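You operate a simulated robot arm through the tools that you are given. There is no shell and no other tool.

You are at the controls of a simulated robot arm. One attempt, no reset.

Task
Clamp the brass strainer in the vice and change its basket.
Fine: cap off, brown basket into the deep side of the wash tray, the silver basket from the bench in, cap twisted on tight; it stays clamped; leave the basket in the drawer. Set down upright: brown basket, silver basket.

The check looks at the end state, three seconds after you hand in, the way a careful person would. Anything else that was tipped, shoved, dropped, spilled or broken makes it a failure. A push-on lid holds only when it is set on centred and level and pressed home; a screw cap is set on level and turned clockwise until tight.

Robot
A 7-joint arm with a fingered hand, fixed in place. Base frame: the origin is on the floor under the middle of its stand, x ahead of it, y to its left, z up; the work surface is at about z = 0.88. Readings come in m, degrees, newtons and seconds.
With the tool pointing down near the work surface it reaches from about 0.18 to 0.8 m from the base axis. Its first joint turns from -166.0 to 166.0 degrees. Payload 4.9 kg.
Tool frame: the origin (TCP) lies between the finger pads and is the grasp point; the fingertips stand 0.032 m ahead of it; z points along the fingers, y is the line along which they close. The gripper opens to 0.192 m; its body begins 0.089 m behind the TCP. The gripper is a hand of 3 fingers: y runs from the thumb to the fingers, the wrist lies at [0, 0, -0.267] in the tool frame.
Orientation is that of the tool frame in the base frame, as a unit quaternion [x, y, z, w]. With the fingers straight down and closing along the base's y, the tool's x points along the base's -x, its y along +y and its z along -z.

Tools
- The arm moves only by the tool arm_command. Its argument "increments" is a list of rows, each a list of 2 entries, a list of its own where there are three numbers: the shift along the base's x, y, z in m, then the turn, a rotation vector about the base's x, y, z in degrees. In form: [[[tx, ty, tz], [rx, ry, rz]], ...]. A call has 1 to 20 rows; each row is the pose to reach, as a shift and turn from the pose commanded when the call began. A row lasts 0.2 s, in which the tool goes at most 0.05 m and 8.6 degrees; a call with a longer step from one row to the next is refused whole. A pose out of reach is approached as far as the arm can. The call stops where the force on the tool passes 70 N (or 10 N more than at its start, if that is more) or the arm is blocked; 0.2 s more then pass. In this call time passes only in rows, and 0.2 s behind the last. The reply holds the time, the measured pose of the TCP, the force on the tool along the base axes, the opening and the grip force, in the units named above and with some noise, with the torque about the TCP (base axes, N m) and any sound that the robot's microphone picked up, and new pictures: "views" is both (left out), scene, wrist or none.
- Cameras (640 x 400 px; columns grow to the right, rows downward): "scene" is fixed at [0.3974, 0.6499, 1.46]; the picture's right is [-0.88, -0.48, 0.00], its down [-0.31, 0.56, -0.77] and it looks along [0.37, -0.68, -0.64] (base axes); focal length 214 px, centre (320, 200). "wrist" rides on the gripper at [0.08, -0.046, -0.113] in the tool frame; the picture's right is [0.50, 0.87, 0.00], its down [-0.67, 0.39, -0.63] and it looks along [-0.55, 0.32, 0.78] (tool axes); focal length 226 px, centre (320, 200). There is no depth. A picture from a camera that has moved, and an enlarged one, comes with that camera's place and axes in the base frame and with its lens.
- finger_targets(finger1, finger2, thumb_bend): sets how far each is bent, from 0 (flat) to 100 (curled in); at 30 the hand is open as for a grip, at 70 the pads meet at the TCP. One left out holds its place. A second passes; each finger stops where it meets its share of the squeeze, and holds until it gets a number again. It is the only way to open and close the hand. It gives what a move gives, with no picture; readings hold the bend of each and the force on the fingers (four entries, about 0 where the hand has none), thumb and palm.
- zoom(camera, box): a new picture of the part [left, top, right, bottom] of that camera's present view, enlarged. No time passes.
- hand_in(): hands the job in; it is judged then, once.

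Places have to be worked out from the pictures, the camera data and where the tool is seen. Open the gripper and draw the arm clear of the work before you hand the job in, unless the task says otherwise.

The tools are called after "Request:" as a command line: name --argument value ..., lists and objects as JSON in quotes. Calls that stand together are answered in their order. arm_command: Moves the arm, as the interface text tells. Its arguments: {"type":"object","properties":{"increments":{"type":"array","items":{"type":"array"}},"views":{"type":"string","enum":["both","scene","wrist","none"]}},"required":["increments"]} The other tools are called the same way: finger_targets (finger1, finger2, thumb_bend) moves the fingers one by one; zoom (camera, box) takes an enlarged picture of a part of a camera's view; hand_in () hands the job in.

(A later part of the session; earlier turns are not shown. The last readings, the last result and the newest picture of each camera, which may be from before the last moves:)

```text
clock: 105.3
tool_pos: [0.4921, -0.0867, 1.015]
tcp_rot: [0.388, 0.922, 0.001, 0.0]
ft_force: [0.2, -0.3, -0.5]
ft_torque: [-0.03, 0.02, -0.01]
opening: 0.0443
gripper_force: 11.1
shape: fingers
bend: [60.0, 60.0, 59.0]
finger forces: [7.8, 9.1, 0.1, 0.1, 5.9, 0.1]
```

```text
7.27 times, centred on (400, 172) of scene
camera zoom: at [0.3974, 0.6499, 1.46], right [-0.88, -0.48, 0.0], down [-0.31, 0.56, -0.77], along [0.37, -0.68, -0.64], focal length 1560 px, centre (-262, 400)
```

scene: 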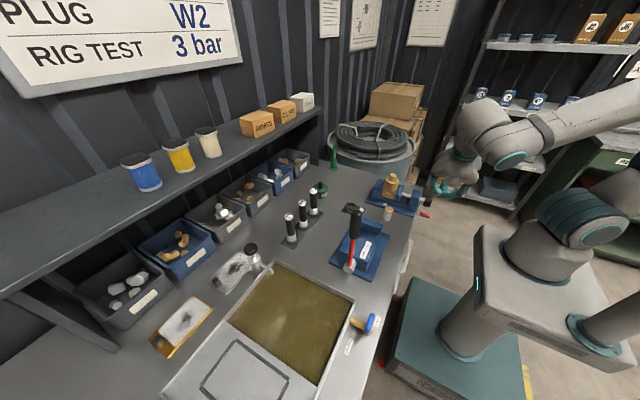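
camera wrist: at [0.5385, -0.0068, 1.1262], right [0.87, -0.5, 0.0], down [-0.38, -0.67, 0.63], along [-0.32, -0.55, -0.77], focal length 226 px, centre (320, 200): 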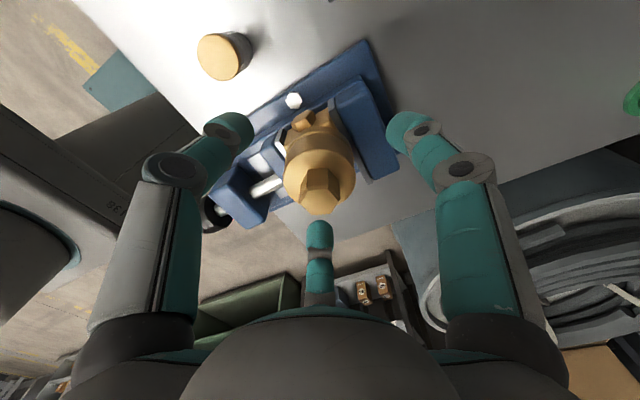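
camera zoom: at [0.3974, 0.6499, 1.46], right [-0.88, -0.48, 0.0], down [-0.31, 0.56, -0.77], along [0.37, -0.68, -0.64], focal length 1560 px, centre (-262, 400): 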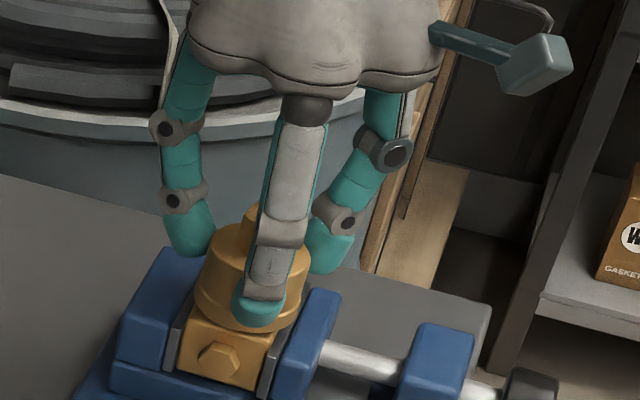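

Still smooth with near-zero forces (≈190° so far). I continue another 105°, staying below the joint limit.

Request:
arm_command --increments '[[[0, 0, 0.0001], [0, 0, 8]], [[0, 0, 0.0002], [0, 0, 16]], [[0, 0, 0.0003], [0, 0, 24]], [[0, 0, 0.0004], [0, 0, 32]], [[0, 0, 0.0005], [0, 0, 40]], [[0, 0, 0.0006], [0, 0, 48]], [[0, 0, 0.0007], [0, 0, 56]], [[0, 0, 0.0008], [0, 0, 64]], [[0, 0, 0.0009], [0, 0, 72]], [[0, 0, 0.001], [0, 0, 80]], [[0, 0, 0.0011], [0, 0, 88]], [[0, 0, 0.0012], [0, 0, 96]], [[0, 0, 0.0013], [0, 0, 105]]]' --views "none"

Request:
zoom --camera "wrist" --box '[220, 80, 420, 250]'

Request:
zoom --camera "scene" --box '[375, 145, 425, 200]'

```text
refused: row 13 steps farther than a row can; nothing moved
```

```text
2.35 times, centred on (320, 165) of wrist
camera zoom: at [0.4028, -0.0612, 1.1274], right [0.27, 0.96, 0.0], down [0.75, -0.21, 0.63], along [0.61, -0.17, -0.77], focal length 532 px, centre (320, 282)
```

zoom: 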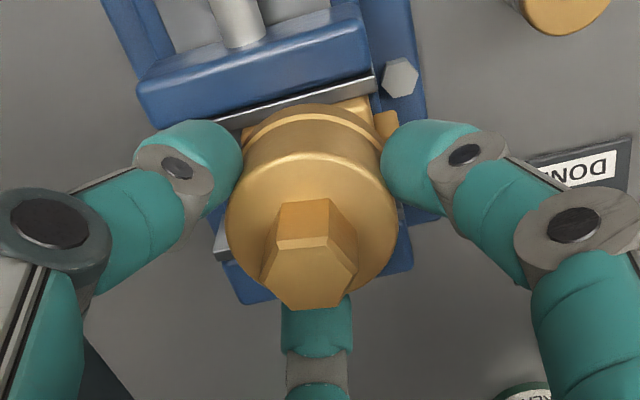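

```text
7.27 times, centred on (400, 172) of scene
camera zoom: at [0.3974, 0.6499, 1.46], right [-0.88, -0.48, 0.0], down [-0.31, 0.56, -0.77], along [0.37, -0.68, -0.64], focal length 1560 px, centre (-262, 400)
```

zoom: 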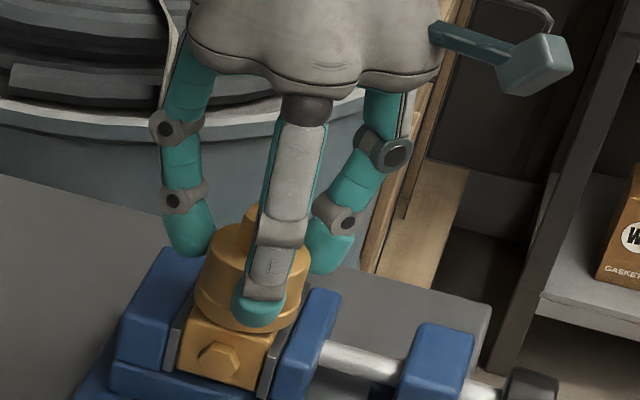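

The last row stepped slightly too far; I resend with even 8° steps.

Request:
arm_command --increments '[[[0, 0, 0.0001], [0, 0, 8]], [[0, 0, 0.0002], [0, 0, 16]], [[0, 0, 0.0003], [0, 0, 24]], [[0, 0, 0.0004], [0, 0, 32]], [[0, 0, 0.0005], [0, 0, 40]], [[0, 0, 0.0006], [0, 0, 48]], [[0, 0, 0.0007], [0, 0, 56]], [[0, 0, 0.0008], [0, 0, 64]], [[0, 0, 0.0009], [0, 0, 72]], [[0, 0, 0.001], [0, 0, 80]], [[0, 0, 0.0011], [0, 0, 88]], [[0, 0, 0.0012], [0, 0, 96]], [[0, 0, 0.0013], [0, 0, 104]]]' --views "none"

Request:
zoom --camera "wrist" --box '[220, 80, 420, 250]'

Request:
zoom --camera "scene" --box '[375, 145, 425, 200]'

```text
clock: 108.1
tool_pos: [0.4922, -0.0868, 1.0158]
tcp_rot: [-0.487, 0.873, 0.001, 0.001]
ft_force: [-0.3, 1.3, -2.0]
ft_torque: [0.03, 0.05, -0.01]
opening: 0.0447
gripper_force: 11.7
shape: fingers
bend: [60.0, 60.0, 59.0]
finger forces: [8.2, 9.3, 0.0, 0.1, 5.3, 0.1]
```

```text
2.35 times, centred on (320, 165) of wrist
camera zoom: at [0.4899, -0.1787, 1.1286], right [-1.0, 0.03, 0.0], down [0.02, 0.77, 0.63], along [0.02, 0.63, -0.77], focal length 532 px, centre (320, 282)
```

zoom: 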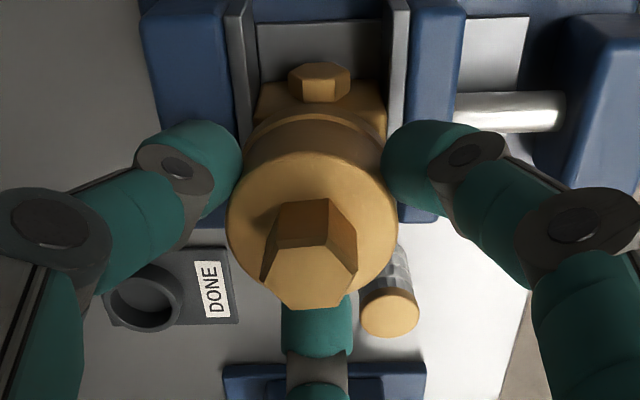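

```text
7.27 times, centred on (400, 172) of scene
camera zoom: at [0.3974, 0.6499, 1.46], right [-0.88, -0.48, 0.0], down [-0.31, 0.56, -0.77], along [0.37, -0.68, -0.64], focal length 1560 px, centre (-262, 400)
```

zoom: 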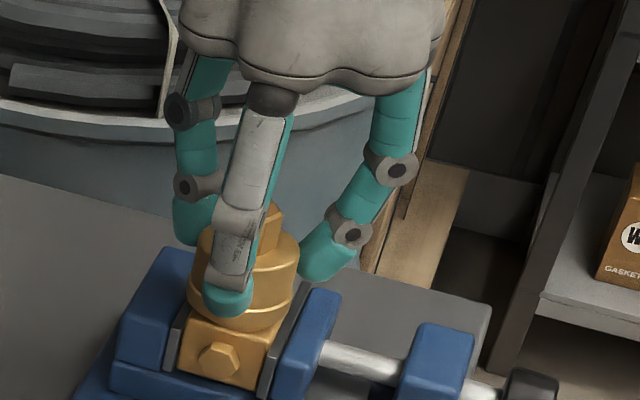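

About 300° turned in all. I test whether the thread has let go by lifting 4 mm gently.

Request:
arm_command --increments '[[[0, 0, 0.002], [0, 0, 0]], [[0, 0, 0.004], [0, 0, 0]]]' --views "none"

Request:
zoom --camera "scene" --box '[375, 145, 425, 200]'

```text
clock: 108.7
tool_pos: [0.4917, -0.0875, 1.0204]
tcp_rot: [-0.487, 0.873, 0.001, 0.002]
ft_force: [0.3, -0.3, -1.1]
ft_torque: [0.01, -0.03, 0.02]
opening: 0.0444
gripper_force: 11.3
shape: fingers
bend: [60.0, 60.0, 59.0]
finger forces: [7.9, 8.9, 0.0, 0.0, 5.7, 0.1]
```

```text
7.27 times, centred on (400, 172) of scene
camera zoom: at [0.3974, 0.6499, 1.46], right [-0.88, -0.48, 0.0], down [-0.31, 0.56, -0.77], along [0.37, -0.68, -0.64], focal length 1560 px, centre (-262, 400)
```

zoom: 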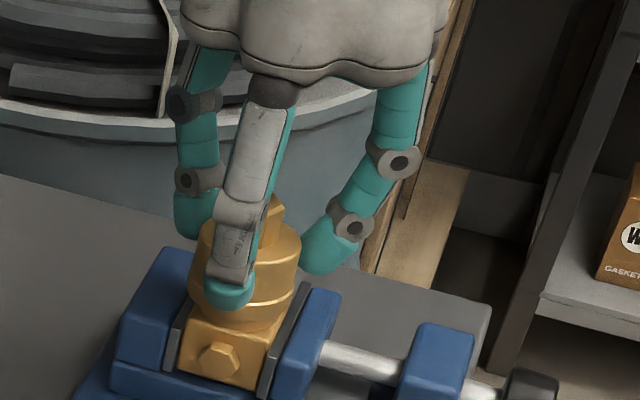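

Force stayed at about −1 N (likely the cap's weight). I lift another 12 mm and look at the seam.

Request:
arm_command --increments '[[[0, 0, 0.005], [0, 0, 0]], [[0, 0, 0.012], [0, 0, 0]]]' --views "none"

Request:
zoom --camera "scene" --box '[375, 145, 425, 200]'

Request:
zoom --camera "wrist" --box '[220, 80, 420, 250]'

```text
clock: 109.3
tool_pos: [0.493, -0.0867, 1.0321]
tcp_rot: [-0.486, 0.874, 0.001, 0.001]
ft_force: [0.2, -0.5, -0.4]
ft_torque: [0.02, 0.02, 0.0]
opening: 0.0445
gripper_force: 11.0
shape: fingers
bend: [60.0, 60.0, 59.0]
finger forces: [7.9, 8.9, 0.1, 0.1, 5.8, 0.1]
```

```text
7.27 times, centred on (400, 172) of scene
camera zoom: at [0.3974, 0.6499, 1.46], right [-0.88, -0.48, 0.0], down [-0.31, 0.56, -0.77], along [0.37, -0.68, -0.64], focal length 1560 px, centre (-262, 400)
```

zoom: 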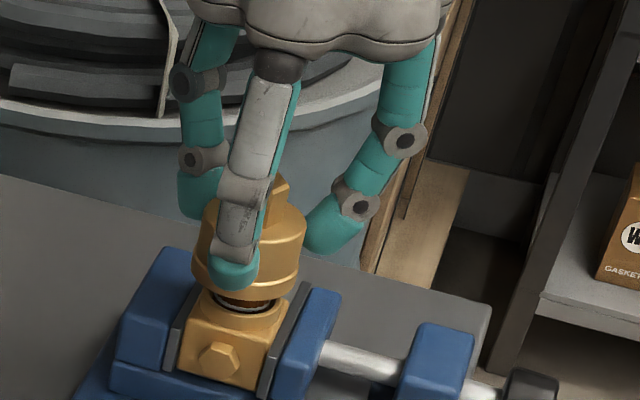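

```text
2.35 times, centred on (320, 165) of wrist
camera zoom: at [0.49, -0.1785, 1.1457], right [-1.0, 0.03, 0.0], down [0.02, 0.77, 0.63], along [0.02, 0.63, -0.77], focal length 532 px, centre (320, 282)
```

zoom: 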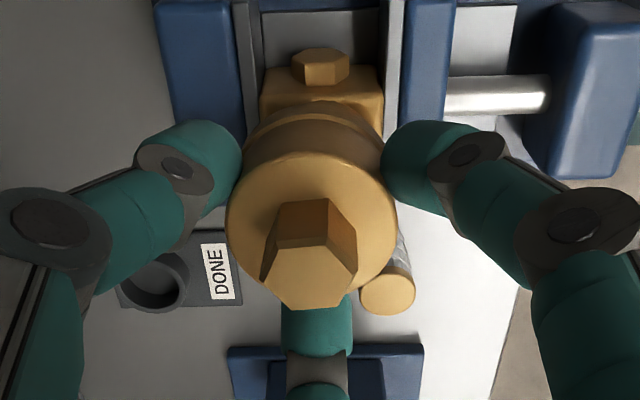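

The cap is free and held (the body's open neck is visible). I lift it clear and carry it to an empty bench spot near (0.66, −0.12).

Request:
arm_command --increments '[[[0, 0, 0.03], [0, 0, 0]], [[0, 0, 0.06], [0, 0, 0]], [[0.03, -0.006, 0.08], [0, 0, 0]], [[0.07, -0.014, 0.08], [0, 0, 0]], [[0.11, -0.022, 0.08], [0, 0, 0]], [[0.145, -0.029, 0.08], [0, 0, 0]], [[0.167, -0.033, 0.08], [0, 0, 0]]]'

Request:
zoom --camera "scene" --box '[370, 155, 430, 210]'

Request:
zoom --camera "scene" --box '[320, 100, 400, 190]'

```text
clock: 110.9
tool_pos: [0.6596, -0.1158, 1.1125]
tcp_rot: [-0.486, 0.874, 0.001, 0.0]
ft_force: [-0.2, -0.3, -0.2]
ft_torque: [0.0, 0.0, 0.0]
opening: 0.0446
gripper_force: 11.4
shape: fingers
bend: [60.0, 60.0, 59.0]
finger forces: [7.8, 8.9, 0.0, 0.0, 5.8, 0.0]
camera wrist: at [0.6566, -0.2081, 1.2257], right [-1.0, 0.03, 0.0], down [0.02, 0.77, 0.63], along [0.02, 0.63, -0.77], focal length 226 px, centre (320, 200)
```

scene: 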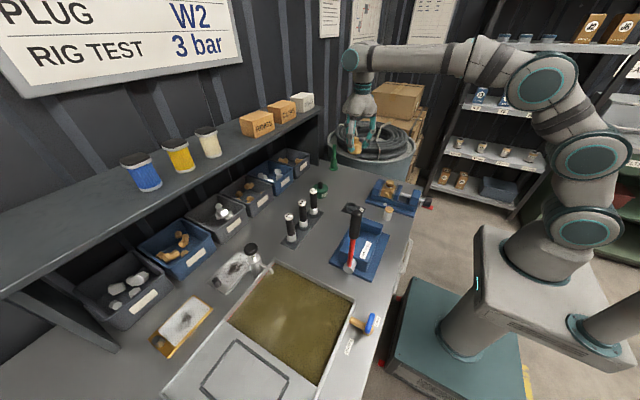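
wrist: 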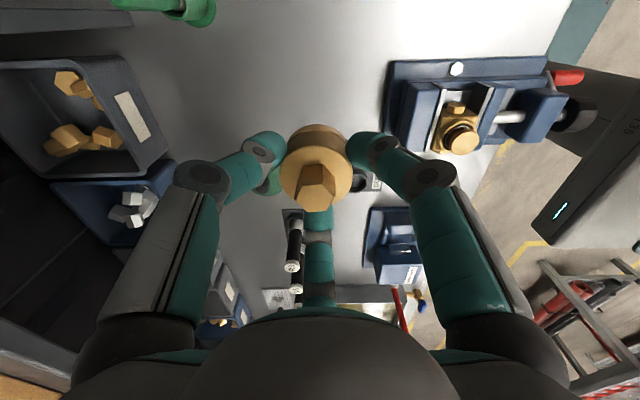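

```text
7.27 times, centred on (400, 182) of scene
camera zoom: at [0.3974, 0.6499, 1.46], right [-0.88, -0.48, 0.0], down [-0.31, 0.56, -0.77], along [0.37, -0.68, -0.64], focal length 1560 px, centre (-262, 327)
```

zoom: 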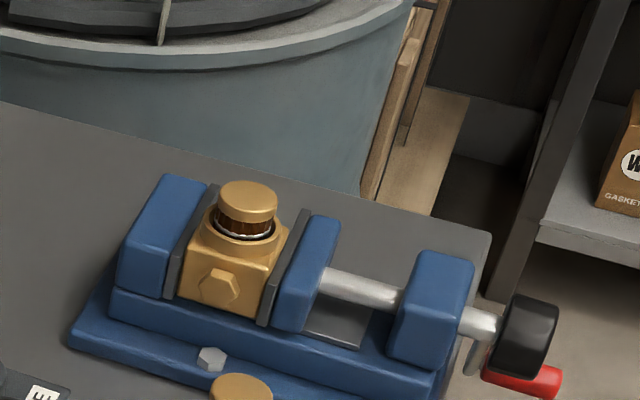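

```text
4.44 times, centred on (360, 145) of scene
camera zoom: at [0.3974, 0.6499, 1.46], right [-0.88, -0.48, 0.0], down [-0.31, 0.56, -0.77], along [0.37, -0.68, -0.64], focal length 953 px, centre (142, 444)
```

zoom: 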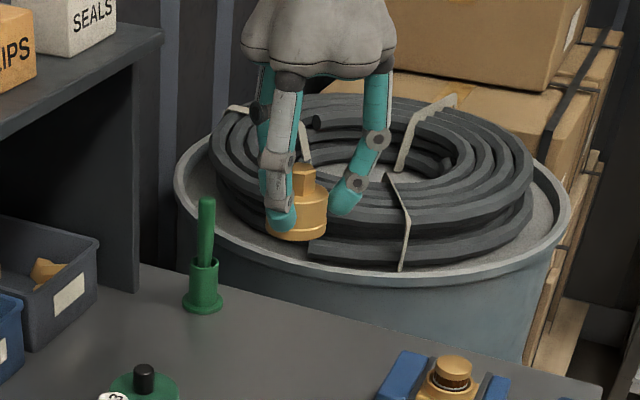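

The brown basket's brass top stands above the body's neck. I lower the cap toward the bare bench here, stopping just above contact.

Request:
arm_command --increments '[[[0, 0, -0.04], [0, 0, 0]], [[0, 0, -0.08], [0, 0, 0]], [[0, 0, -0.12], [0, 0, 0]], [[0, 0, -0.15], [0, 0, 0]], [[0, 0, -0.163], [0, 0, 0]]]' --views "none"

Request:
arm_command --increments '[[[0, 0, -0.003], [0, 0, 0]]]' --views "none"

Request:
arm_command --increments '[[[0, 0, -0.003], [0, 0, 0]]]' --views "none"

Request:
zoom --camera "scene" --box '[320, 120, 390, 200]'

```text
clock: 112.1
tool_pos: [0.6598, -0.1174, 0.9488]
tcp_rot: [-0.486, 0.874, 0.001, 0.001]
ft_force: [-0.1, 0.8, -1.0]
ft_torque: [0.01, 0.02, -0.02]
opening: 0.0447
gripper_force: 11.7
shape: fingers
bend: [60.0, 60.0, 59.0]
finger forces: [7.8, 8.8, 0.1, 0.1, 5.7, 0.0]
```

```text
clock: 112.5
tool_pos: [0.6599, -0.119, 0.9448]
tcp_rot: [-0.486, 0.874, -0.001, 0.001]
ft_force: [-0.1, -0.5, -0.5]
ft_torque: [0.0, -0.01, -0.01]
opening: 0.0446
gripper_force: 11.3
shape: fingers
bend: [60.0, 60.0, 59.0]
finger forces: [7.7, 8.8, 0.0, 0.1, 5.8, 0.0]
```

```text
clock: 112.9
tool_pos: [0.6595, -0.1188, 0.9429]
tcp_rot: [-0.486, 0.874, 0.0, 0.001]
ft_force: [0.5, 0.7, -0.3]
ft_torque: [-0.01, 0.03, 0.01]
opening: 0.0444
gripper_force: 11.6
shape: fingers
bend: [60.0, 60.0, 59.0]
finger forces: [7.8, 8.8, 0.1, 0.0, 5.8, 0.0]
```

```text
5.00 times, centred on (355, 160) of scene
camera zoom: at [0.3974, 0.6499, 1.46], right [-0.88, -0.48, 0.0], down [-0.31, 0.56, -0.77], along [0.37, -0.68, -0.64], focal length 1072 px, centre (145, 400)
```

zoom: 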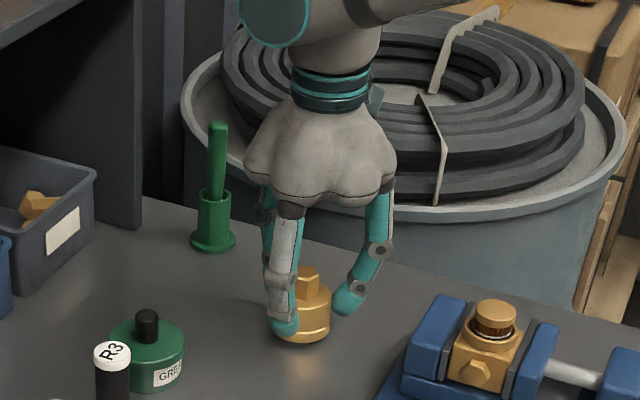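

Not yet touching. I keep lowering in 2 mm steps.

Request:
arm_command --increments '[[[0, 0, -0.002], [0, 0, 0]]]' --views "none"

Request:
arm_command --increments '[[[0, 0, -0.002], [0, 0, 0]]]' --views "none"

Request:
arm_command --increments '[[[0, 0, -0.002], [0, 0, 0]]]' --views "none"

Request:
zoom --camera "scene" --box '[335, 145, 375, 195]'

```text
clock: 113.3
tool_pos: [0.6592, -0.1187, 0.94]
tcp_rot: [-0.487, 0.874, 0.001, 0.001]
ft_force: [0.4, -0.5, -0.8]
ft_torque: [0.03, 0.01, 0.0]
opening: 0.0441
gripper_force: 11.2
shape: fingers
bend: [60.0, 60.0, 59.0]
finger forces: [7.8, 8.9, 0.0, 0.0, 5.8, 0.0]
```

```text
clock: 113.7
tool_pos: [0.6588, -0.1206, 0.9398]
tcp_rot: [-0.487, 0.874, 0.001, 0.002]
ft_force: [0.3, -0.1, -0.6]
ft_torque: [0.02, 0.01, -0.01]
opening: 0.0447
gripper_force: 11.2
shape: fingers
bend: [60.0, 60.0, 59.0]
finger forces: [7.8, 8.8, 0.1, 0.0, 5.9, 0.1]
```

```text
clock: 114.1
tool_pos: [0.6585, -0.1203, 0.9378]
tcp_rot: [-0.486, 0.874, 0.001, 0.001]
ft_force: [0.3, 1.0, 0.4]
ft_torque: [-0.01, 0.01, 0.0]
opening: 0.0446
gripper_force: 10.7
shape: fingers
bend: [60.0, 60.0, 59.0]
finger forces: [7.8, 8.8, 0.0, 0.1, 5.8, 0.0]
```

```text
8.00 times, centred on (355, 170) of scene
camera zoom: at [0.3974, 0.6499, 1.46], right [-0.88, -0.48, 0.0], down [-0.31, 0.56, -0.77], along [0.37, -0.68, -0.64], focal length 1716 px, centre (40, 440)
```

zoom: 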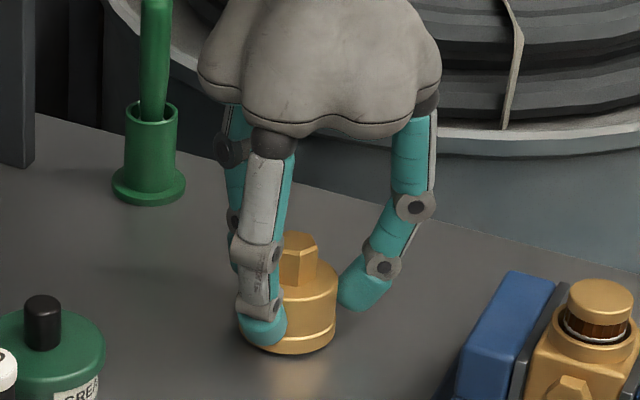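

Close to contact. I continue in 2 mm steps until the reaction force clearly shows.

Request:
arm_command --increments '[[[0, 0, -0.002], [0, 0, 0]]]' --views "none"

Request:
arm_command --increments '[[[0, 0, -0.002], [0, 0, 0]]]' --views "none"

Request:
zoom --camera "scene" --box '[335, 145, 375, 195]'

```text
clock: 114.5
tool_pos: [0.6596, -0.1215, 0.9362]
tcp_rot: [-0.487, 0.874, 0.0, 0.002]
ft_force: [-0.7, 1.0, 3.5]
ft_torque: [-0.03, -0.03, 0.0]
opening: 0.0445
gripper_force: 12.1
shape: fingers
bend: [60.0, 60.0, 59.0]
finger forces: [8.5, 9.4, 0.1, 0.0, 5.7, 0.0]
```

```text
clock: 114.9
tool_pos: [0.659, -0.1207, 0.9352]
tcp_rot: [-0.487, 0.874, 0.0, 0.001]
ft_force: [-1.4, 3.7, 11.5]
ft_torque: [-0.01, -0.06, 0.0]
opening: 0.0441
gripper_force: 13.5
shape: fingers
bend: [60.0, 60.0, 59.0]
finger forces: [10.0, 11.0, 0.0, 0.0, 6.1, 0.0]
```

```text
8.00 times, centred on (355, 170) of scene
camera zoom: at [0.3974, 0.6499, 1.46], right [-0.88, -0.48, 0.0], down [-0.31, 0.56, -0.77], along [0.37, -0.68, -0.64], focal length 1716 px, centre (40, 440)
```

zoom: 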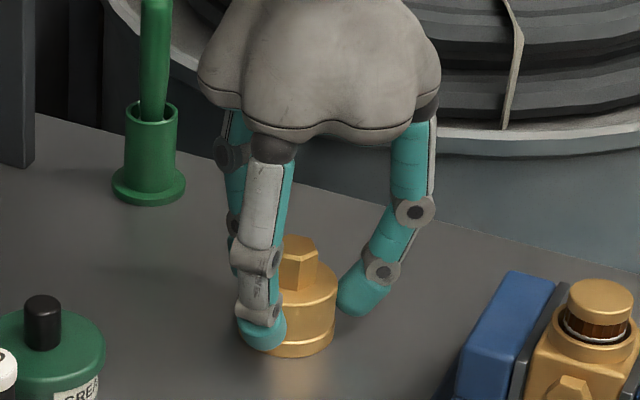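

The cap is on the bench (11 N reaction). I release it, opening evenly, then rise.

Request:
finger_targets --finger1 55 --finger2 55 --thumb_bend 55

Request:
arm_command --increments '[[[0, 0, 0.02], [0, 0, 0]], [[0, 0, 0.06], [0, 0, 0]], [[0, 0, 0.1], [0, 0, 0]], [[0, 0, 0.14], [0, 0, 0]], [[0, 0, 0.18], [0, 0, 0]]]'

Request:
zoom --camera "scene" --box '[335, 145, 375, 195]'

Request:
zoom --camera "wrist" --box '[260, 60, 480, 200]'

```text
clock: 115.9
tool_pos: [0.6592, -0.1201, 0.9325]
tcp_rot: [-0.487, 0.873, 0.001, 0.0]
ft_force: [-0.9, 0.2, 0.3]
ft_torque: [-0.02, -0.01, -0.01]
opening: 0.0625
gripper_force: 0.0
shape: fingers
bend: [55.0, 55.0, 55.0]
finger forces: [0.0, 0.0, 0.1, 0.0, 0.0, 0.0]
```

```text
clock: 117.1
tool_pos: [0.6612, -0.1202, 1.1151]
tcp_rot: [-0.486, 0.874, 0.001, 0.0]
ft_force: [0.3, -0.1, -0.9]
ft_torque: [-0.03, 0.04, 0.0]
opening: 0.0624
gripper_force: 0.1
shape: fingers
bend: [55.0, 55.0, 55.0]
finger forces: [0.1, 0.1, 0.1, 0.0, 0.0, 0.1]
camera wrist: at [0.6572, -0.2125, 1.2262], right [-1.0, 0.03, 0.0], down [0.03, 0.77, 0.63], along [0.02, 0.63, -0.77], focal length 226 px, centre (320, 200)
```

scene: 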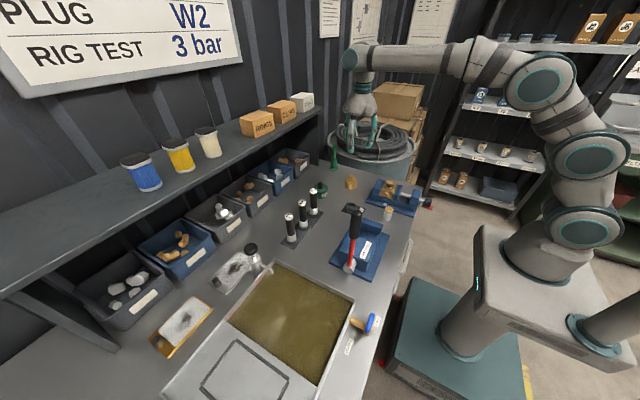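
wrist: 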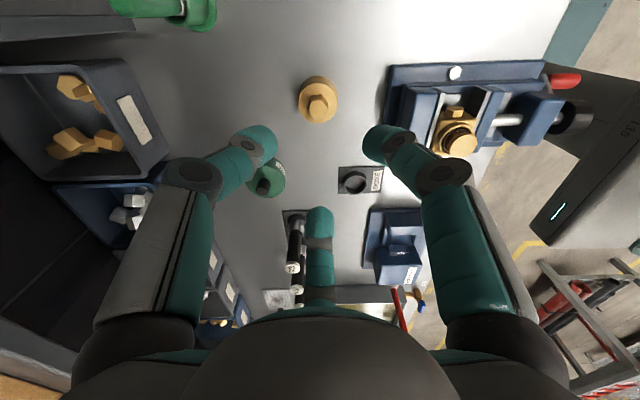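

```text
8.00 times, centred on (355, 170) of scene
camera zoom: at [0.3974, 0.6499, 1.46], right [-0.88, -0.48, 0.0], down [-0.31, 0.56, -0.77], along [0.37, -0.68, -0.64], focal length 1716 px, centre (40, 440)
```

zoom: 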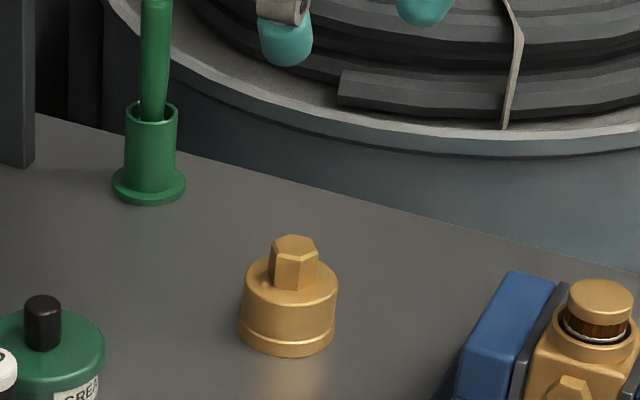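

```text
2.86 times, centred on (370, 130) of wrist
camera zoom: at [0.6572, -0.2125, 1.2262], right [-1.0, 0.03, 0.0], down [0.03, 0.77, 0.63], along [0.02, 0.63, -0.77], focal length 646 px, centre (177, 400)
```

zoom: 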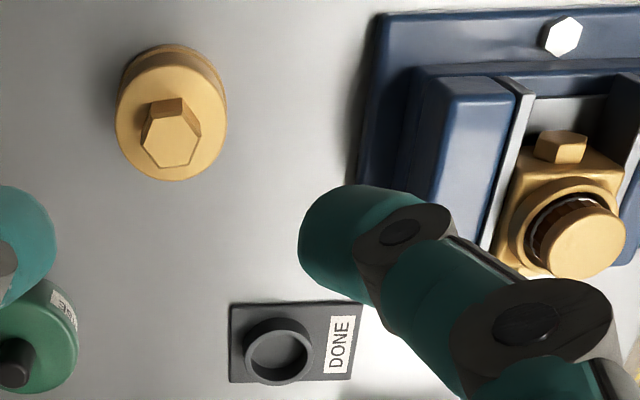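

The cap stands upright on the bench and the basket top is exposed. I move back above the strainer, returning to yaw 0, to look into the body and measure the brown basket.

Request:
arm_command --increments '[[[-0.02, 0.004, 0.005], [0, 0, -7]], [[-0.045, 0.009, 0.005], [0, 0, -15]], [[-0.07, 0.014, 0.005], [0, 0, -23]], [[-0.095, 0.019, 0.005], [0, 0, -31]], [[-0.12, 0.024, 0.005], [0, 0, -39]], [[-0.145, 0.029, 0.005], [0, 0, -47]], [[-0.168, 0.033, 0.005], [0, 0, -55]], [[-0.168, 0.033, 0.005], [0, 0, -58]]]' --views "wrist"

Request:
zoom --camera "wrist" --box '[280, 80, 360, 160]'

Request:
zoom --camera "scene" --box '[380, 165, 415, 200]'

```text
clock: 118.9
tool_pos: [0.4922, -0.086, 1.1184]
tcp_rot: [0.0, 1.0, 0.0, 0.001]
ft_force: [1.1, 0.3, 0.1]
ft_torque: [-0.01, 0.01, 0.04]
opening: 0.0624
gripper_force: 0.1
shape: fingers
bend: [55.0, 55.0, 55.0]
finger forces: [0.0, 0.0, 0.0, 0.1, 0.0, 0.1]
camera wrist: at [0.4119, -0.1325, 1.2311], right [-0.5, 0.86, 0.0], down [0.67, 0.39, 0.63], along [0.55, 0.32, -0.77], focal length 226 px, centre (320, 200)
```

wrist: 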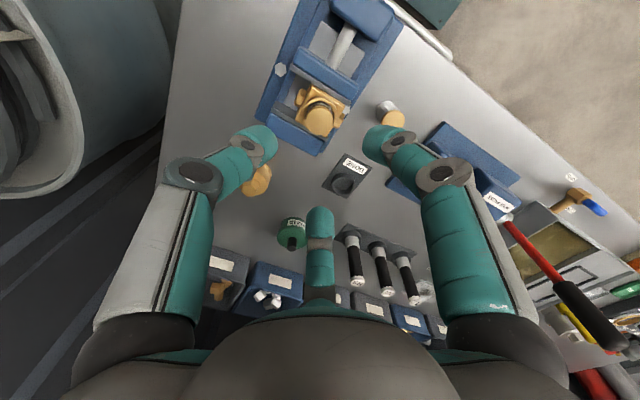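

```text
5.00 times, centred on (320, 120) of wrist
camera zoom: at [0.4119, -0.1325, 1.2311], right [-0.5, 0.86, 0.0], down [0.67, 0.39, 0.63], along [0.55, 0.32, -0.77], focal length 1130 px, centre (320, 600)
```

zoom: 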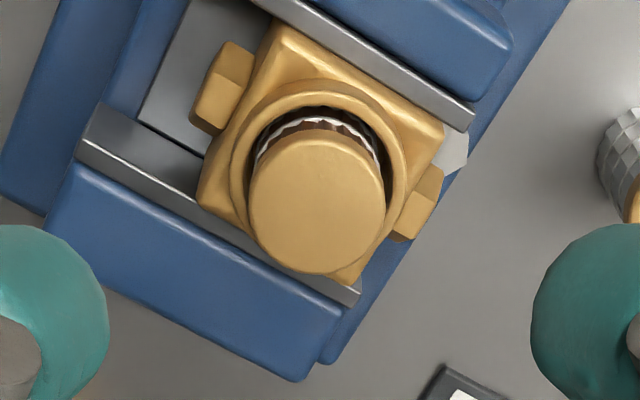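

```text
11.43 times, centred on (398, 182) of scene
camera zoom: at [0.3974, 0.6499, 1.46], right [-0.88, -0.48, 0.0], down [-0.31, 0.56, -0.77], along [0.37, -0.68, -0.64], focal length 2451 px, centre (-566, 400)
```

zoom: 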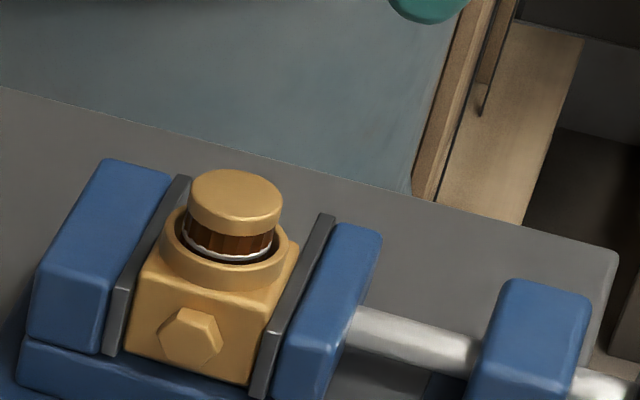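

The basket's brass top (≈31 mm wide) stands ~2 cm above the collar, axis about (−2, −2) mm from the tool. I descend so the fingertips close just above the collar.

Request:
arm_command --increments '[[[-0.002, -0.0018, -0.03], [0, 0, 0]], [[-0.002, -0.0018, -0.06], [0, 0, 0]], [[-0.002, -0.0018, -0.09], [0, 0, 0]], [[-0.002, -0.0018, -0.109], [0, 0, 0]]]' --views "none"

Request:
finger_targets --finger1 60 --finger2 60 --thumb_bend 60

Request:
zoom --camera "scene" --box '[375, 155, 420, 200]'

Request:
zoom --camera "wrist" --box '[220, 80, 420, 250]'

```text
clock: 119.9
tool_pos: [0.4886, -0.0918, 1.0112]
tcp_rot: [-0.002, 1.0, 0.0, 0.001]
ft_force: [0.2, -0.3, 0.4]
ft_torque: [0.0, 0.01, 0.03]
opening: 0.0623
gripper_force: 0.1
shape: fingers
bend: [55.0, 55.0, 55.0]
finger forces: [0.0, 0.1, 0.0, 0.1, 0.1, 0.0]
```

```text
clock: 120.9
tool_pos: [0.4879, -0.0904, 1.0111]
tcp_rot: [-0.001, 1.0, 0.0, 0.001]
ft_force: [0.3, -0.2, -0.4]
ft_torque: [-0.02, -0.01, 0.01]
opening: 0.0422
gripper_force: 0.0
shape: fingers
bend: [60.0, 60.0, 60.0]
finger forces: [0.0, 0.1, 0.0, 0.0, 0.0, 0.0]
```

```text
8.89 times, centred on (398, 178) of scene
camera zoom: at [0.3974, 0.6499, 1.46], right [-0.88, -0.48, 0.0], down [-0.31, 0.56, -0.77], along [0.37, -0.68, -0.64], focal length 1906 px, centre (-369, 400)
```

zoom: 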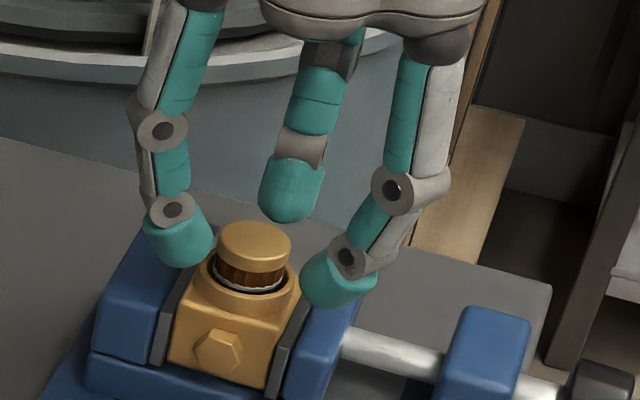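

```text
2.35 times, centred on (320, 165) of wrist
camera zoom: at [0.4083, -0.1368, 1.1232], right [-0.5, 0.86, 0.0], down [0.67, 0.39, 0.63], along [0.55, 0.32, -0.77], focal length 532 px, centre (320, 282)
```

zoom: 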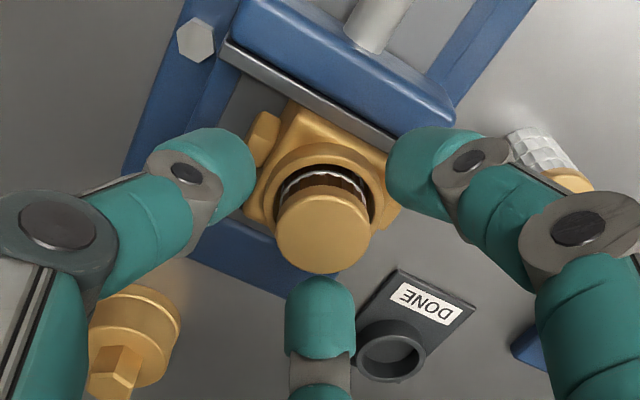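

The pads are ~4 cm below the TCP here, so I shift about (+1.3, +1.8) mm and lower 6 mm to grip the brass rim properly, then close with a balanced squeeze.

Request:
arm_command --increments '[[[0.0013, 0.0018, -0.003], [0, 0, 0]], [[0.0013, 0.0018, -0.006], [0, 0, 0]]]' --views "none"

Request:
finger_targets --finger1 63 --finger2 63 --thumb_bend 63

Request:
zoom --camera "wrist" --box '[220, 80, 420, 250]'

Request:
zoom --camera "scene" --box '[375, 155, 420, 200]'

```text
clock: 121.5
tool_pos: [0.489, -0.0876, 1.0044]
tcp_rot: [-0.001, 1.0, 0.0, 0.001]
ft_force: [-0.3, -0.4, -0.4]
ft_torque: [0.0, -0.01, -0.01]
opening: 0.0426
gripper_force: 0.1
shape: fingers
bend: [60.0, 60.0, 60.0]
finger forces: [0.0, 0.1, 0.0, 0.0, 0.0, 0.1]
```

```text
clock: 122.5
tool_pos: [0.4892, -0.0868, 1.0043]
tcp_rot: [-0.002, 1.0, 0.0, 0.002]
ft_force: [0.3, -0.1, -0.2]
ft_torque: [0.01, 0.01, -0.01]
opening: 0.0298
gripper_force: 0.0
shape: fingers
bend: [63.0, 63.0, 63.0]
finger forces: [0.0, 0.1, 0.0, 0.1, 0.0, 0.1]
```

```text
2.35 times, centred on (320, 165) of wrist
camera zoom: at [0.4102, -0.134, 1.117], right [-0.5, 0.86, 0.0], down [0.67, 0.39, 0.63], along [0.55, 0.32, -0.77], focal length 532 px, centre (320, 282)
```

zoom: 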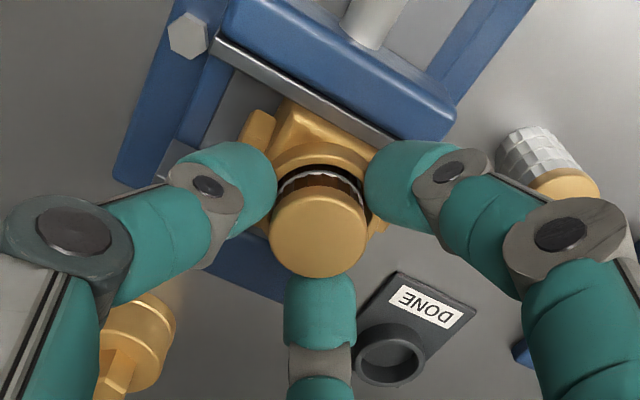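

```text
8.89 times, centred on (398, 178) of scene
camera zoom: at [0.3974, 0.6499, 1.46], right [-0.88, -0.48, 0.0], down [-0.31, 0.56, -0.77], along [0.37, -0.68, -0.64], focal length 1906 px, centre (-369, 400)
```

zoom: 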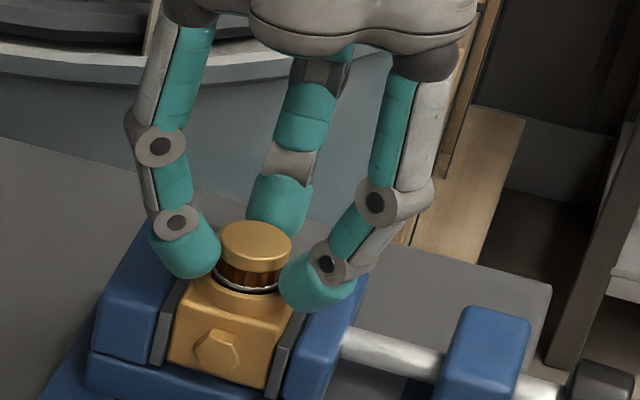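

Centred and not touching yet. I close a bit more, then squeeze.

Request:
finger_targets --finger1 66 --finger2 66 --thumb_bend 66

Request:
finger_targets --finger1 75 --finger2 75 --thumb_bend 69

Request:
zoom --camera "wrist" --box '[220, 80, 420, 250]'

Request:
zoom --camera "scene" --box '[375, 155, 420, 200]'

```text
clock: 123.5
tool_pos: [0.49, -0.0881, 1.0041]
tcp_rot: [-0.002, 1.0, 0.0, 0.002]
ft_force: [0.2, 1.1, 0.3]
ft_torque: [0.01, -0.02, -0.01]
opening: 0.0246
gripper_force: 3.7
shape: fingers
bend: [64.0, 64.0, 65.0]
finger forces: [2.1, 2.6, 0.1, 0.0, 2.8, 0.1]
```

```text
clock: 124.5
tool_pos: [0.4894, -0.0889, 1.0037]
tcp_rot: [-0.001, 1.0, 0.0, 0.001]
ft_force: [-0.8, -0.5, -0.7]
ft_torque: [-0.02, -0.01, 0.0]
opening: 0.0226
gripper_force: 13.3
shape: fingers
bend: [65.0, 64.0, 66.0]
finger forces: [8.9, 8.8, 0.0, 0.0, 9.1, 0.0]
```

```text
2.35 times, centred on (320, 165) of wrist
camera zoom: at [0.4102, -0.134, 1.117], right [-0.5, 0.86, 0.0], down [0.67, 0.39, 0.63], along [0.55, 0.32, -0.77], focal length 532 px, centre (320, 282)
```

zoom: 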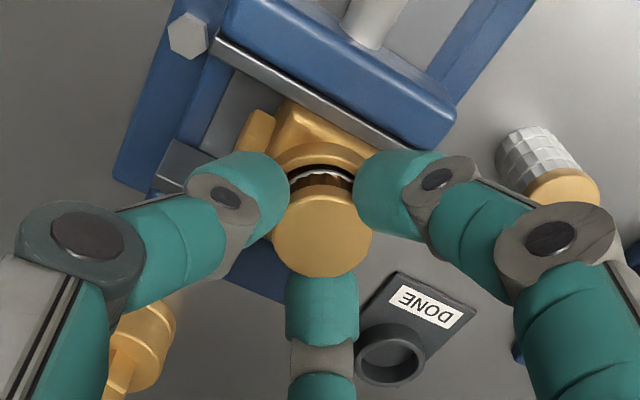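

```text
8.89 times, centred on (398, 178) of scene
camera zoom: at [0.3974, 0.6499, 1.46], right [-0.88, -0.48, 0.0], down [-0.31, 0.56, -0.77], along [0.37, -0.68, -0.64], focal length 1906 px, centre (-369, 400)
```

zoom: 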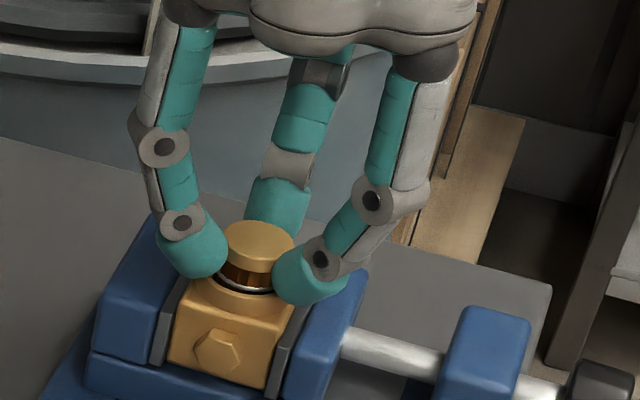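

Balanced squeeze of 9 N each. I lift the basket slowly, first 2 cm.

Request:
arm_command --increments '[[[0, 0, 0.005], [0, 0, 0]], [[0, 0, 0.01], [0, 0, 0]], [[0, 0, 0.015], [0, 0, 0]], [[0, 0, 0.02], [0, 0, 0]]]' --views "none"

Request:
zoom --camera "scene" --box '[375, 155, 420, 200]'

```text
clock: 125.5
tool_pos: [0.4904, -0.0875, 1.0222]
tcp_rot: [-0.002, 1.0, 0.0, 0.003]
ft_force: [0.1, 0.2, -0.3]
ft_torque: [0.04, -0.01, -0.01]
opening: 0.0227
gripper_force: 13.0
shape: fingers
bend: [65.0, 64.0, 66.0]
finger forces: [8.9, 8.8, 0.1, 0.0, 9.1, 0.0]
```

```text
8.89 times, centred on (398, 178) of scene
camera zoom: at [0.3974, 0.6499, 1.46], right [-0.88, -0.48, 0.0], down [-0.31, 0.56, -0.77], along [0.37, -0.68, -0.64], focal length 1906 px, centre (-369, 400)
```

zoom: 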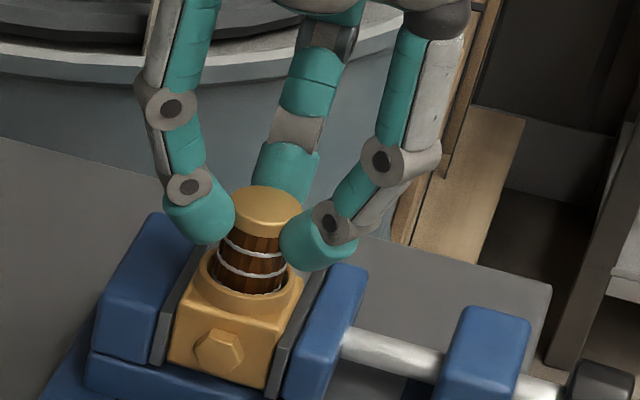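

The brown basket is coming out cleanly. I lift it well clear.

Request:
arm_command --increments '[[[0, 0, 0.02], [0, 0, 0]], [[0, 0, 0.05], [0, 0, 0]], [[0, 0, 0.09], [0, 0, 0]], [[0, 0, 0.13], [0, 0, 0]], [[0, 0, 0.17], [0, 0, 0]], [[0, 0, 0.21], [0, 0, 0]], [[0, 0, 0.23], [0, 0, 0]]]'

Request:
zoom --camera "scene" --box '[370, 80, 450, 200]'

Request:
zoom --camera "wrist" --box '[220, 60, 420, 250]'

```text
clock: 127.1
tool_pos: [0.4888, -0.0886, 1.2536]
tcp_rot: [-0.002, 1.0, 0.001, 0.0]
ft_force: [-1.0, 0.0, -1.1]
ft_torque: [-0.01, -0.01, 0.04]
opening: 0.0226
gripper_force: 13.3
shape: fingers
bend: [65.0, 64.0, 66.0]
finger forces: [8.8, 8.8, 0.1, 0.1, 9.2, 0.0]
camera wrist: at [0.4103, -0.1349, 1.3665], right [-0.5, 0.86, 0.0], down [0.67, 0.39, 0.63], along [0.55, 0.32, -0.77], focal length 226 px, centre (320, 200)
```

scene: 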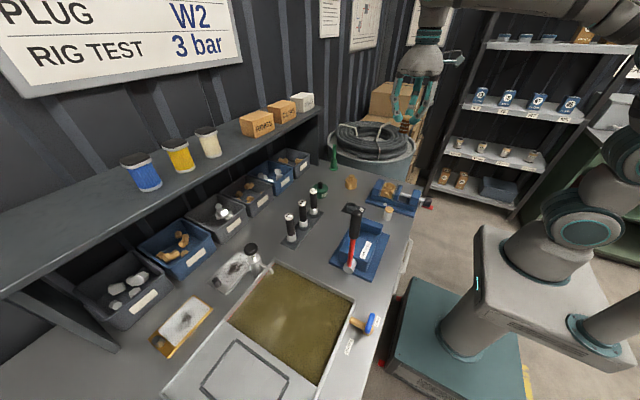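
wrist: 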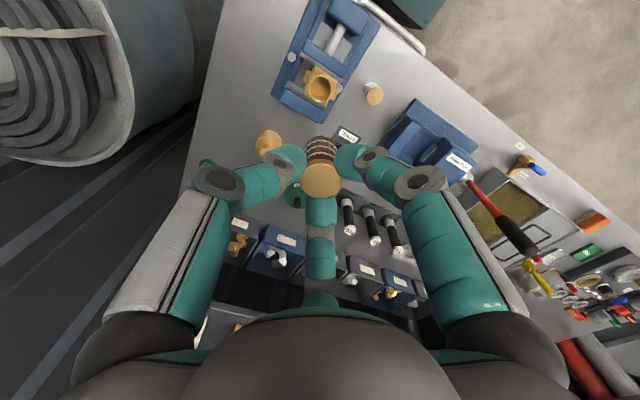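

```text
3.33 times, centred on (410, 140) of scene
camera zoom: at [0.3974, 0.6499, 1.46], right [-0.88, -0.48, 0.0], down [-0.31, 0.56, -0.77], along [0.37, -0.68, -0.64], focal length 715 px, centre (20, 400)
```

zoom: 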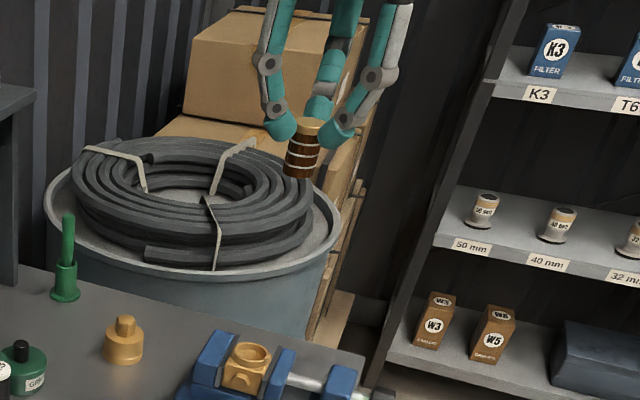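

```text
2.11 times, centred on (320, 155) of wrist
camera zoom: at [0.4103, -0.1349, 1.3665], right [-0.5, 0.86, 0.0], down [0.67, 0.39, 0.63], along [0.55, 0.32, -0.77], focal length 476 px, centre (320, 295)
```

zoom: 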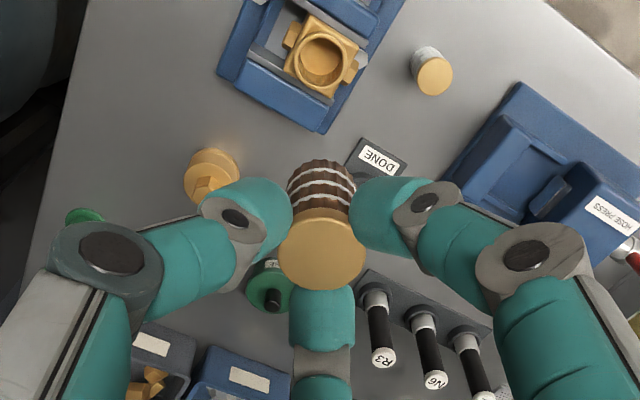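

The basket hangs straight (≈57 mm tall, bottom ~77 mm below the TCP). The mallet handle tops out near (0.50, 0.30, 1.15), so I carry the basket over it at z≈1.31 and come down over the deep side near (0.52, 0.50).

Request:
arm_command --increments '[[[-0.01, 0.03, 0.03], [0, 0, 0]], [[-0.02, 0.07, 0.055], [0, 0, 0]], [[-0.029, 0.115, 0.058], [0, 0, 0]], [[-0.029, 0.163, 0.058], [0, 0, 0]], [[-0.029, 0.211, 0.058], [0, 0, 0]], [[-0.029, 0.259, 0.058], [0, 0, 0]], [[-0.029, 0.307, 0.058], [0, 0, 0]], [[-0.029, 0.355, 0.058], [0, 0, 0]], [[-0.029, 0.403, 0.058], [0, 0, 0]], [[-0.029, 0.45, 0.058], [0, 0, 0]], [[-0.029, 0.489, 0.05], [0, 0, 0]], [[-0.02, 0.525, 0.02], [0, 0, 0]], [[-0.01, 0.55, -0.02], [0, 0, 0]], [[0.0, 0.57, -0.06], [0, 0, 0]], [[0.015, 0.585, -0.08], [0, 0, 0]], [[0.031, 0.589, -0.09], [0, 0, 0]]]'

Request:
zoom --camera "wrist" --box '[160, 0, 480, 260]'

Request:
zoom --camera "scene" --box '[180, 150, 440, 400]'

```text
clock: 130.5
tool_pos: [0.5212, 0.4993, 1.1614]
tcp_rot: [-0.001, 1.0, 0.001, 0.001]
ft_force: [-0.4, 0.0, 0.2]
ft_torque: [0.02, -0.04, 0.01]
opening: 0.0222
gripper_force: 12.4
shape: fingers
bend: [65.0, 64.0, 66.0]
finger forces: [8.4, 8.9, 0.0, 0.0, 8.7, 0.0]
camera wrist: at [0.4415, 0.4549, 1.2746], right [-0.5, 0.86, 0.0], down [0.67, 0.39, 0.63], along [0.55, 0.32, -0.77], focal length 226 px, centre (320, 200)
```

scene: 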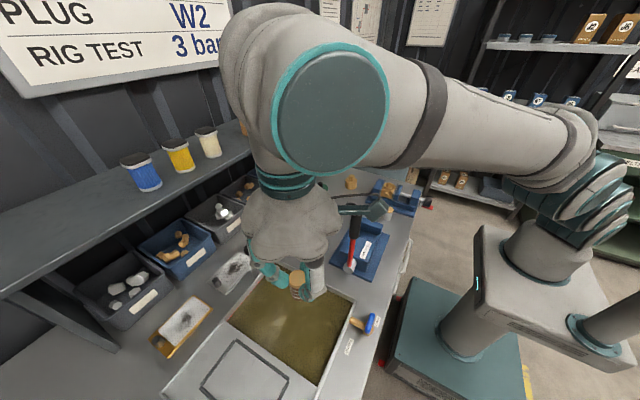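
wrist: 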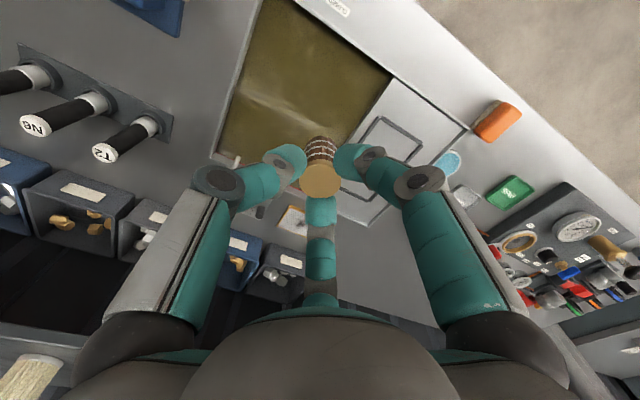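

```text
1.54 times, centred on (320, 130) of wrist
camera zoom: at [0.4415, 0.4549, 1.2746], right [-0.5, 0.86, 0.0], down [0.67, 0.39, 0.63], along [0.55, 0.32, -0.77], focal length 348 px, centre (320, 308)
```

zoom: 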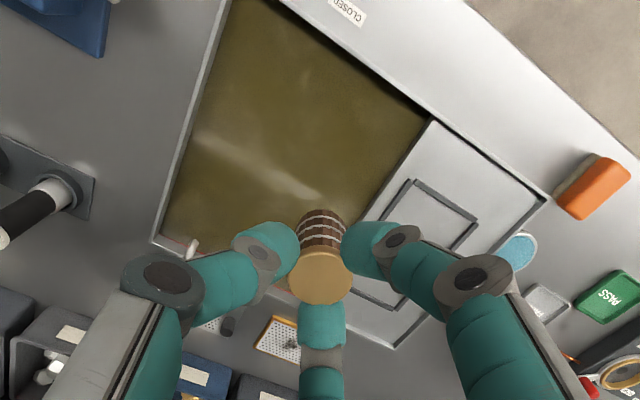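

```text
1.60 times, centred on (310, 275) of scene
camera zoom: at [0.3974, 0.6499, 1.46], right [-0.88, -0.48, 0.0], down [-0.31, 0.56, -0.77], along [0.37, -0.68, -0.64], focal length 343 px, centre (336, 80)
```

zoom: 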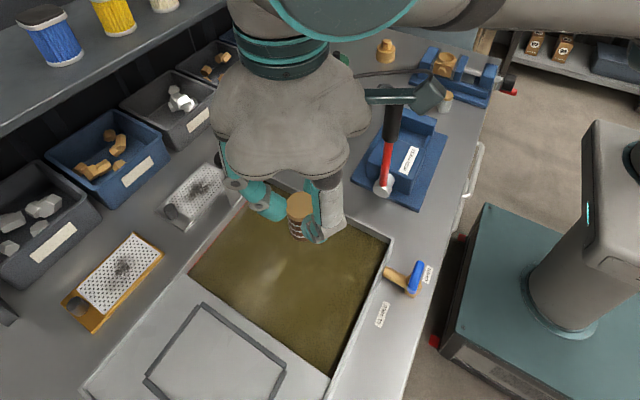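

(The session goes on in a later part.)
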